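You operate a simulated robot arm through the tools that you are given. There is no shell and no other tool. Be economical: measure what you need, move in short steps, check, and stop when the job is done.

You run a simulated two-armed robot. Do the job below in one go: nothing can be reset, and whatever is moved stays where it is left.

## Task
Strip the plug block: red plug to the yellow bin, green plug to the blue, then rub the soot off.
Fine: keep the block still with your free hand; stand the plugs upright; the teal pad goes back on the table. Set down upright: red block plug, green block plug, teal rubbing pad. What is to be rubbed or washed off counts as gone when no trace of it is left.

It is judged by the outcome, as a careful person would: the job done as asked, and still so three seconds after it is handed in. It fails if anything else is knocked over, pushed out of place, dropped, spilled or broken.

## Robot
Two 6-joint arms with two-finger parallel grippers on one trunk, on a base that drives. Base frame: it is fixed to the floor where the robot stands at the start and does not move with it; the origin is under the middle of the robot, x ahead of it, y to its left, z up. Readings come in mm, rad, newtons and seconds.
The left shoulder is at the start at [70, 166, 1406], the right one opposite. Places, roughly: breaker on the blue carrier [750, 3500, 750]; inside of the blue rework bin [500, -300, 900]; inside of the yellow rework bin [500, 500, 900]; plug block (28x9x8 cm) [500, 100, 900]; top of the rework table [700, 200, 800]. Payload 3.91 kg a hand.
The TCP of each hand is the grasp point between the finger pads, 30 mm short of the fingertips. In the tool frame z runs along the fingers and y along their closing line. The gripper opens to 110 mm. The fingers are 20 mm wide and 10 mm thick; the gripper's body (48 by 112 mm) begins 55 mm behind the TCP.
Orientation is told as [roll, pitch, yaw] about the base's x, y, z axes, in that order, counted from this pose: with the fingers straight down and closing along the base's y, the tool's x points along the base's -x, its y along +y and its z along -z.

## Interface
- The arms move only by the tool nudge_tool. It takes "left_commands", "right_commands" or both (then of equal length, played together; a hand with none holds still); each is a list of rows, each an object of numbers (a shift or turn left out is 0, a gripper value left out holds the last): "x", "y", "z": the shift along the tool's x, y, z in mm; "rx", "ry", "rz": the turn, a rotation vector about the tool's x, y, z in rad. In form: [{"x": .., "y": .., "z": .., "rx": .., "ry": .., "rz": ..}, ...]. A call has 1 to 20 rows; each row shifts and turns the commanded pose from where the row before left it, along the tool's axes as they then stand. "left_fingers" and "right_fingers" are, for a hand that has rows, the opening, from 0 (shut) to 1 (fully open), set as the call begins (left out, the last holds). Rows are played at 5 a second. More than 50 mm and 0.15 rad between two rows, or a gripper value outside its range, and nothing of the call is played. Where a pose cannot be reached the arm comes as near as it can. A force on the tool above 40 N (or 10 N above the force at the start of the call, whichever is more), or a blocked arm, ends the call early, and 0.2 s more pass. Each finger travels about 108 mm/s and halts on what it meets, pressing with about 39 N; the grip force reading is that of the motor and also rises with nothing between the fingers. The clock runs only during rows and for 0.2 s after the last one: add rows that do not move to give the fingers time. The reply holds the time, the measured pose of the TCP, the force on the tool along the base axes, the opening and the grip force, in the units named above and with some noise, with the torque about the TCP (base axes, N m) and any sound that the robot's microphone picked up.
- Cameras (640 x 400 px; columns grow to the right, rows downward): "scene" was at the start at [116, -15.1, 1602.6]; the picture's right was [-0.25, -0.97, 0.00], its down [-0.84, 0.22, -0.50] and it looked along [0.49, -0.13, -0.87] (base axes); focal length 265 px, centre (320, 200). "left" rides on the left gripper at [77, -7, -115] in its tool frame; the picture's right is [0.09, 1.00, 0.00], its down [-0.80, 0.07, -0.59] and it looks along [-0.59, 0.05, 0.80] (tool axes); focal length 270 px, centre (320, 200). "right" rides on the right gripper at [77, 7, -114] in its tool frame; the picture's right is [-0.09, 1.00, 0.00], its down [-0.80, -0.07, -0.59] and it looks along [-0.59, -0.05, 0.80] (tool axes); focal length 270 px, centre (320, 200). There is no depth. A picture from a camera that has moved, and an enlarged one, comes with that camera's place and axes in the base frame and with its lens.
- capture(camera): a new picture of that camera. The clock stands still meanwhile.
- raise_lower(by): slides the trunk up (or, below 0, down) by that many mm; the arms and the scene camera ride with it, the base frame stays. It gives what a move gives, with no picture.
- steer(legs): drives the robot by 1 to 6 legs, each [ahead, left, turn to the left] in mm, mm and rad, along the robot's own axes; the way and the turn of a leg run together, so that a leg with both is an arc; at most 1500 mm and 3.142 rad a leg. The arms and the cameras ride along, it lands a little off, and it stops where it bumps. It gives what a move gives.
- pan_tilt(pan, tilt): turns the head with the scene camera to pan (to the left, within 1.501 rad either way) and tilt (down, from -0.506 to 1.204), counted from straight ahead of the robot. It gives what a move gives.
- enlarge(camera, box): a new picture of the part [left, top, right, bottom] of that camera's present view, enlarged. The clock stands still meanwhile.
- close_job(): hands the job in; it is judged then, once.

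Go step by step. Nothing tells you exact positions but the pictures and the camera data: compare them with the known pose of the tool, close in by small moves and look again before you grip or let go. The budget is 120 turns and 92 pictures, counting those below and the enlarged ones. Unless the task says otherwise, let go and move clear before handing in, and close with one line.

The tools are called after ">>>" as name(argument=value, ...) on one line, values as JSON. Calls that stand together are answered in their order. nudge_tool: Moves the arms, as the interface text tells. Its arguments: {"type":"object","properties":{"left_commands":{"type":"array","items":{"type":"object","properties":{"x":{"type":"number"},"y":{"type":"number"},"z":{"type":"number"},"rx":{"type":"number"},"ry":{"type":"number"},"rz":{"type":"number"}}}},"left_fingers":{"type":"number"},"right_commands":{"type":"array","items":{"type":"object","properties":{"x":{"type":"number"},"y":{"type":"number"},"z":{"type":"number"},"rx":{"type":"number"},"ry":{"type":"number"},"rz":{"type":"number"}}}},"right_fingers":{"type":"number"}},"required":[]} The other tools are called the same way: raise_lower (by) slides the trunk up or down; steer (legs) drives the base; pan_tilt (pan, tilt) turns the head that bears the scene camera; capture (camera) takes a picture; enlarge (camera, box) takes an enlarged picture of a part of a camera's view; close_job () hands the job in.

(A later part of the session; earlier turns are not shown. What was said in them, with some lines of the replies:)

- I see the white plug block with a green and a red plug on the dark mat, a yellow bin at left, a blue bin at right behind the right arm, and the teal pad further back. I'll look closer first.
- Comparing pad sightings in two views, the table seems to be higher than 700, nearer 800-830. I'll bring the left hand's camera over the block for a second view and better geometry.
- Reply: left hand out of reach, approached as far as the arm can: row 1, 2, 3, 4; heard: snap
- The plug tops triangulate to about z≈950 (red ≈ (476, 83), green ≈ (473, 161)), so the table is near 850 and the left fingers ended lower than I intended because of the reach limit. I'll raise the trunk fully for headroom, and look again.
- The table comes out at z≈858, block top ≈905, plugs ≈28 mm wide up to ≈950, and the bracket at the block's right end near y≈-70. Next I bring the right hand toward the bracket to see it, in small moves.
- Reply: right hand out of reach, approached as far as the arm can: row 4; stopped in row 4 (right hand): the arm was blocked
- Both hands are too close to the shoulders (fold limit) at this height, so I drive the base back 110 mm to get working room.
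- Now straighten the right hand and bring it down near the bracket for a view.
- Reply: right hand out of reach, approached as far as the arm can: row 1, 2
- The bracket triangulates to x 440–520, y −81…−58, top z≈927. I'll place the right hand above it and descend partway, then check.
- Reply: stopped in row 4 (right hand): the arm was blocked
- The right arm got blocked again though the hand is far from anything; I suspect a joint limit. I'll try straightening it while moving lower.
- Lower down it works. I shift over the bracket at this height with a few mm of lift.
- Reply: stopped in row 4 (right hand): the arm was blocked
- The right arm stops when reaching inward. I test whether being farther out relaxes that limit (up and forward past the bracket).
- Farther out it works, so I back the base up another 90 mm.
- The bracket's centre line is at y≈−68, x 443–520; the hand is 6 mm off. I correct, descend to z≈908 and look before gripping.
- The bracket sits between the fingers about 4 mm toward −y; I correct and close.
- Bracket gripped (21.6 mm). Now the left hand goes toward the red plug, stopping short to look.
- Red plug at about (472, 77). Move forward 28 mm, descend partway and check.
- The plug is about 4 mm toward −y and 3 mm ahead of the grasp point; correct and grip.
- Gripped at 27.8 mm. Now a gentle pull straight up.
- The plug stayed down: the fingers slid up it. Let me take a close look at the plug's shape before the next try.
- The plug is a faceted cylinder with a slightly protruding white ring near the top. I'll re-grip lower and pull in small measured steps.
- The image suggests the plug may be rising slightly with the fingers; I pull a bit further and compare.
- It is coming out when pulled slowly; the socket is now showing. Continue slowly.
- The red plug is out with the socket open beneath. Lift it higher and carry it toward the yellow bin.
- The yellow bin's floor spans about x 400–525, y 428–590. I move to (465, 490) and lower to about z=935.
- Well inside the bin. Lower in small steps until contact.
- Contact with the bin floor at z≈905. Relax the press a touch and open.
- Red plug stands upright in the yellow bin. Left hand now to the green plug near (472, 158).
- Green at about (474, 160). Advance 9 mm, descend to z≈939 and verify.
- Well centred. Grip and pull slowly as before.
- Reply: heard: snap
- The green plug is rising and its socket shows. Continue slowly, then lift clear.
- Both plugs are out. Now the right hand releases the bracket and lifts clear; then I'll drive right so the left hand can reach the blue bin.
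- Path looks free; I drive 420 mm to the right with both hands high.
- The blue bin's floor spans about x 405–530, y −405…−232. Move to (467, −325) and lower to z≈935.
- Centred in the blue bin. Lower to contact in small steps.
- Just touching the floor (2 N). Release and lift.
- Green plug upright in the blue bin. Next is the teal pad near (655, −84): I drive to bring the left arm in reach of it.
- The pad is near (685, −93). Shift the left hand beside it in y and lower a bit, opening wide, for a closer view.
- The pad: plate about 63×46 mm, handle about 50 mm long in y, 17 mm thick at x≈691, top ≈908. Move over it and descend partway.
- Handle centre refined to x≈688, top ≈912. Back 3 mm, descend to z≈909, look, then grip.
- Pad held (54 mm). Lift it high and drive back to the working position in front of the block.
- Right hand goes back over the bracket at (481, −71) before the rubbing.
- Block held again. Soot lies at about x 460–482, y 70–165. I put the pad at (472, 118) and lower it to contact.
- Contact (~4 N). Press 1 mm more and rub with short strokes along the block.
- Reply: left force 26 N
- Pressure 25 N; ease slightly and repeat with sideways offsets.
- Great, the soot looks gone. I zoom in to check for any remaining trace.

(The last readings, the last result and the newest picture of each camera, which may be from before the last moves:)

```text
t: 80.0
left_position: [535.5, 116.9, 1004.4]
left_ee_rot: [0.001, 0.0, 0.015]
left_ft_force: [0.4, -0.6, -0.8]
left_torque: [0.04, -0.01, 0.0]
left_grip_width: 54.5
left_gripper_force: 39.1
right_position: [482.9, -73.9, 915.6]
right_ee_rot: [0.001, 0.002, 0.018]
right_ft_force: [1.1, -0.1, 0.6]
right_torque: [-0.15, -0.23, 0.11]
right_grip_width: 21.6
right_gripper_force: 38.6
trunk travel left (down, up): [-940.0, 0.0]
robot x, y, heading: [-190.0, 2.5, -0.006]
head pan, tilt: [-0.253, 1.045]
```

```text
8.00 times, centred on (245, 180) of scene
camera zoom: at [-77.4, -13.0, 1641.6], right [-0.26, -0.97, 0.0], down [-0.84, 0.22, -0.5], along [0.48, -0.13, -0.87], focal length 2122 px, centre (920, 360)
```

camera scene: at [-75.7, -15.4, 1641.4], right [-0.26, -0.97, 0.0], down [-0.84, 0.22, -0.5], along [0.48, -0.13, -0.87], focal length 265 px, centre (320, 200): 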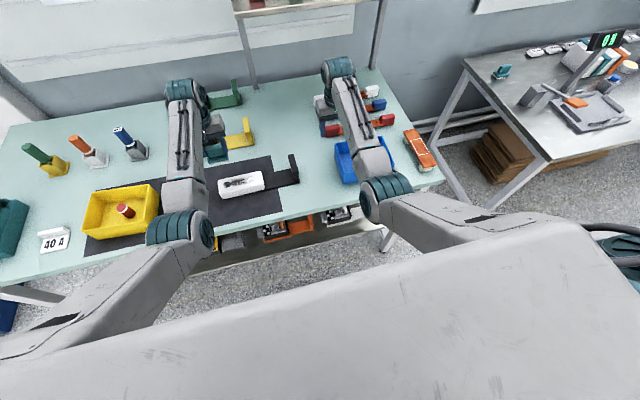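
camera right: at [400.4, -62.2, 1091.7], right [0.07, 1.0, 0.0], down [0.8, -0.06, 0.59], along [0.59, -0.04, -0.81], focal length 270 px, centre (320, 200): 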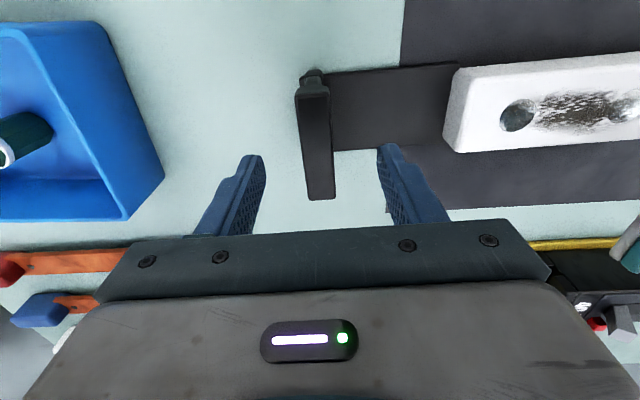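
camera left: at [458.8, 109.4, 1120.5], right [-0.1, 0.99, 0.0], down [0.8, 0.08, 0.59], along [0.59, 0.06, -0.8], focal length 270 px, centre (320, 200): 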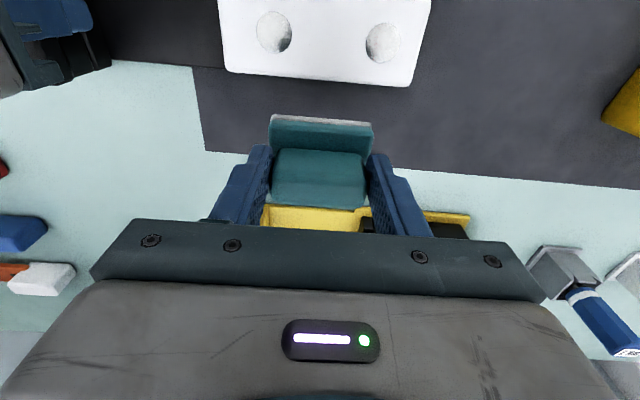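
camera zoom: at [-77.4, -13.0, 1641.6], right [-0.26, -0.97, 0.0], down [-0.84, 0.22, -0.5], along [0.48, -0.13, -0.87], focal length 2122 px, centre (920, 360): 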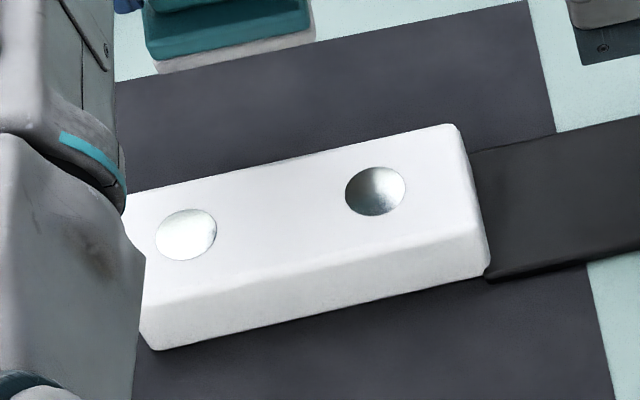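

The block is clean; the round sockets just show mirror-like reflections. Now the right hand lets go of the bracket and moves clear, and I drive back to return the pad to its original spot.

>>> nudge_tool(right_commands=[{}, {}, {}, {"z": -20}, {"z": -25}, {"z": -25}], right_fingers=0.6)

>>> nudge_tool(right_commands=[{"y": -30, "x": -10}, {"y": -30, "x": -10}, {"y": -30, "x": -10}, {"y": -30, "z": -15}, {"y": -30, "z": -15}], left_commands=[{"z": -4}, {"z": -4}, {"z": -4}, {"y": 15}, {"y": 15}])

>>> steer(legs=[[158, -240, -0.012]])

>>> capture(camera="left")

```text
t: 81.4
left_position: [534.0, 117.3, 1005.3]
left_ee_rot: [0.001, 0.0, 0.013]
left_ft_force: [0.3, -0.2, 0.0]
left_torque: [0.0, 0.04, 0.0]
left_grip_width: 54.4
left_gripper_force: 38.9
right_position: [483.0, -73.0, 984.0]
right_ee_rot: [0.002, 0.002, 0.019]
right_ft_force: [0.0, -0.5, 0.2]
right_torque: [-0.04, 0.03, -0.02]
right_grip_width: 66.1
right_gripper_force: 0.1
trunk travel left (down, up): [-940.0, 0.0]
robot x, y, heading: [-193.5, 3.2, -0.004]
head pan, tilt: [-0.253, 1.045]
```

```text
t: 82.6
left_position: [533.4, 146.6, 1019.0]
left_ee_rot: [0.0, 0.0, 0.013]
left_ft_force: [0.2, -0.1, -1.5]
left_torque: [-0.01, 0.0, 0.0]
left_grip_width: 54.6
left_gripper_force: 39.2
right_position: [515.6, -222.8, 1014.9]
right_ee_rot: [0.001, 0.004, 0.019]
right_ft_force: [-0.5, 0.9, 0.0]
right_torque: [-0.02, -0.02, 0.01]
right_grip_width: 65.9
right_gripper_force: 0.2
trunk travel left (down, up): [-940.0, 0.0]
robot x, y, heading: [-195.3, 4.2, -0.009]
head pan, tilt: [-0.253, 1.045]
```

```text
t: 84.6
left_position: [691.1, -108.9, 1019.8]
left_ee_rot: [-0.001, -0.002, 0.0]
left_ft_force: [-1.0, 0.0, -1.6]
left_torque: [0.0, -0.03, 0.01]
left_grip_width: 54.3
left_gripper_force: 39.1
right_position: [666.2, -477.4, 1014.9]
right_ee_rot: [-0.001, 0.001, 0.005]
right_ft_force: [-0.5, -0.1, -0.9]
right_torque: [-0.01, 0.0, 0.0]
right_grip_width: 66.0
right_gripper_force: 0.0
trunk travel left (down, up): [-940.0, 0.0]
robot x, y, heading: [-37.6, -245.1, -0.018]
head pan, tilt: [-0.253, 1.045]
```

```text
39 pictures are left
camera left: at [614.7, -115.9, 1134.3], right [-0.09, 1.0, 0.0], down [0.8, 0.07, 0.6], along [0.59, 0.05, -0.8], focal length 270 px, centre (320, 200)
```

left: 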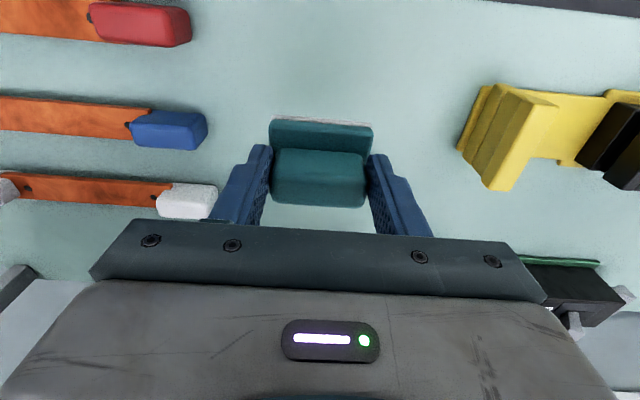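

Shift to the pad's old spot (686, −92) and lower to just above the table.

>>> nudge_tool(left_commands=[{"y": 17, "x": 5}, {"z": 30}, {"z": 30}, {"z": 25}, {"z": 15}])

>>> nudge_tool(left_commands=[{"z": 3}, {"z": 2}])

>>> nudge_tool(left_commands=[{"z": 2}])

```text
t: 85.8
left_position: [686.9, -92.0, 919.7]
left_ee_rot: [0.0, -0.001, -0.001]
left_ft_force: [0.4, 0.6, 0.0]
left_torque: [-0.05, 0.02, 0.02]
left_grip_width: 54.7
left_gripper_force: 39.1
right_position: [667.6, -480.2, 1014.4]
right_ee_rot: [0.004, 0.005, 0.005]
right_ft_force: [-0.5, -0.5, -0.2]
right_torque: [-0.04, 0.02, -0.01]
right_grip_width: 66.0
right_gripper_force: 0.0
trunk travel left (down, up): [-940.0, 0.0]
robot x, y, heading: [-35.5, -242.0, -0.018]
head pan, tilt: [-0.253, 1.045]
```

```text
t: 86.4
left_position: [686.1, -92.8, 914.6]
left_ee_rot: [0.0, -0.002, 0.0]
left_ft_force: [0.7, -0.2, -1.1]
left_torque: [0.01, -0.05, -0.01]
left_grip_width: 54.3
left_gripper_force: 38.9
right_position: [668.4, -478.2, 1014.9]
right_ee_rot: [0.004, 0.005, 0.005]
right_ft_force: [-0.4, 0.1, -1.0]
right_torque: [0.01, -0.02, 0.02]
right_grip_width: 65.9
right_gripper_force: 0.1
trunk travel left (down, up): [-940.0, 0.0]
robot x, y, heading: [-38.9, -245.3, -0.018]
head pan, tilt: [-0.253, 1.045]
```

```text
t: 86.8
left_position: [687.6, -93.0, 912.5]
left_ee_rot: [0.002, 0.0, 0.001]
left_ft_force: [0.4, 0.0, -1.0]
left_torque: [-0.03, 0.03, 0.01]
left_grip_width: 54.3
left_gripper_force: 39.3
right_position: [667.9, -478.4, 1014.3]
right_ee_rot: [0.002, 0.004, 0.004]
right_ft_force: [-0.4, -0.7, 0.0]
right_torque: [-0.02, 0.01, 0.0]
right_grip_width: 66.0
right_gripper_force: 0.0
trunk travel left (down, up): [-940.0, 0.0]
robot x, y, heading: [-37.6, -243.5, -0.02]
head pan, tilt: [-0.253, 1.045]
```

>>> nudge_tool(left_commands=[{"z": 1.5}])

>>> nudge_tool(left_commands=[{"z": 1.5}])

```text
t: 87.2
left_position: [686.8, -94.5, 910.8]
left_ee_rot: [0.0, 0.0, -0.001]
left_ft_force: [-0.1, 0.9, -0.7]
left_torque: [-0.01, 0.01, -0.01]
left_grip_width: 54.4
left_gripper_force: 39.1
right_position: [668.5, -479.5, 1014.1]
right_ee_rot: [0.001, 0.004, 0.007]
right_ft_force: [-1.2, 0.6, 0.8]
right_torque: [0.01, 0.01, -0.06]
right_grip_width: 65.6
right_gripper_force: 0.1
trunk travel left (down, up): [-940.0, 0.0]
robot x, y, heading: [-35.6, -245.2, -0.017]
head pan, tilt: [-0.253, 1.045]
```

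```text
t: 87.6
left_position: [686.7, -94.1, 910.6]
left_ee_rot: [-0.002, -0.002, 0.001]
left_ft_force: [-0.1, 0.1, 4.6]
left_torque: [0.11, 0.05, -0.02]
left_grip_width: 54.2
left_gripper_force: 38.7
right_position: [667.6, -478.4, 1014.9]
right_ee_rot: [0.002, 0.001, 0.007]
right_ft_force: [0.1, 0.5, 0.0]
right_torque: [-0.01, 0.04, -0.01]
right_grip_width: 66.0
right_gripper_force: 0.1
trunk travel left (down, up): [-940.0, 0.0]
robot x, y, heading: [-37.0, -245.4, -0.024]
head pan, tilt: [-0.253, 1.045]
```

The pad rests on the table (4.6 N). Open and lift away.

>>> nudge_tool(left_commands=[{}, {}, {}, {}], left_fingers=0.9)

>>> nudge_tool(left_commands=[{"z": -15}, {"z": -20}, {"z": -25}, {"z": -25}, {"x": 25}, {"x": 30}])

>>> capture(camera="left")

>>> capture(camera="scene")

```text
t: 88.6
left_position: [686.6, -93.6, 908.9]
left_ee_rot: [0.001, 0.0, 0.0]
left_ft_force: [-0.1, -0.3, -0.7]
left_torque: [0.01, -0.01, -0.03]
left_grip_width: 98.9
left_gripper_force: 0.2
right_position: [667.2, -478.9, 1014.4]
right_ee_rot: [0.003, 0.004, 0.005]
right_ft_force: [0.3, 0.8, 0.5]
right_torque: [-0.04, 0.0, -0.01]
right_grip_width: 66.2
right_gripper_force: 0.1
trunk travel left (down, up): [-940.0, 0.0]
robot x, y, heading: [-36.9, -246.1, -0.019]
head pan, tilt: [-0.253, 1.045]
```

```text
t: 90.0
left_position: [632.8, -92.5, 996.9]
left_ee_rot: [-0.001, -0.001, 0.0]
left_ft_force: [-0.5, -0.1, 0.2]
left_torque: [0.0, -0.04, 0.04]
left_grip_width: 99.1
left_gripper_force: 0.0
right_position: [666.1, -478.6, 1015.9]
right_ee_rot: [0.003, 0.001, 0.003]
right_ft_force: [-0.2, -0.2, 0.2]
right_torque: [0.04, 0.0, 0.02]
right_grip_width: 66.1
right_gripper_force: 0.1
trunk travel left (down, up): [-940.0, 0.0]
robot x, y, heading: [-30.8, -245.8, -0.018]
head pan, tilt: [-0.253, 1.045]
```

```text
38 pictures are left
camera left: at [555.6, -99.9, 1111.9], right [-0.09, 1.0, 0.0], down [0.8, 0.07, 0.6], along [0.59, 0.05, -0.8], focal length 270 px, centre (320, 200)
```

left: 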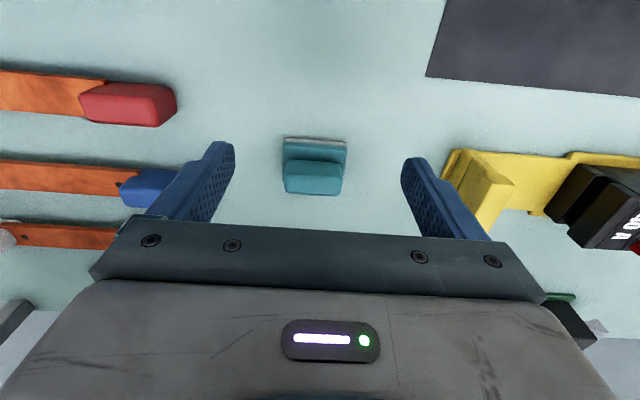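

```text
37 pictures are left
camera scene: at [76.6, -262.4, 1641.9], right [-0.27, -0.96, 0.0], down [-0.83, 0.23, -0.5], along [0.48, -0.14, -0.86], focal length 265 px, centre (320, 200)
```

scene: 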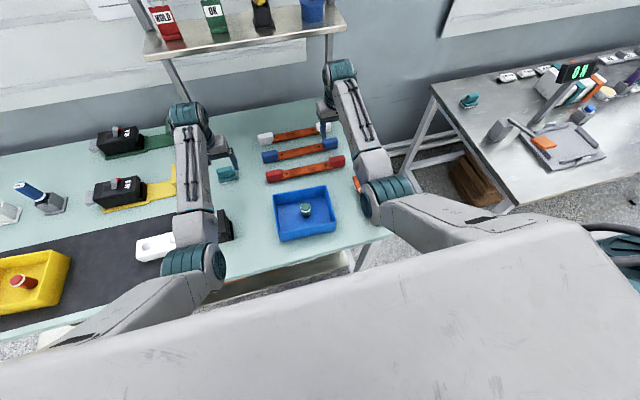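

Pad is back, upright. One last close check of the block for traces from this different angle.

>>> enlarge(camera="scene", box=[120, 220, 200, 270])

```text
8.00 times, centred on (160, 245) of scene
camera zoom: at [76.6, -262.4, 1641.9], right [-0.27, -0.96, 0.0], down [-0.83, 0.23, -0.5], along [0.48, -0.14, -0.86], focal length 2122 px, centre (1600, -160)
```

zoom: 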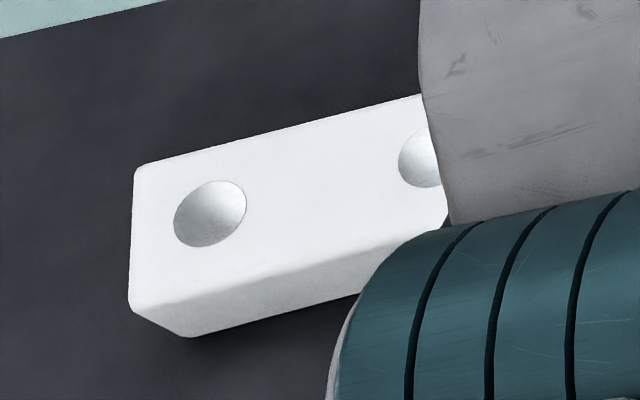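

The block shows no trace of soot, both plugs stand upright in their bins, and the pad is on the table with both hands clear.

>>> close_job()

```text
The job is handed in.
```

I've handed the job in: the red plug stands upright in the yellow bin, the green plug in the blue bin, the soot is off the block with no trace in close-up views, and the teal pad is back on the table where it was.
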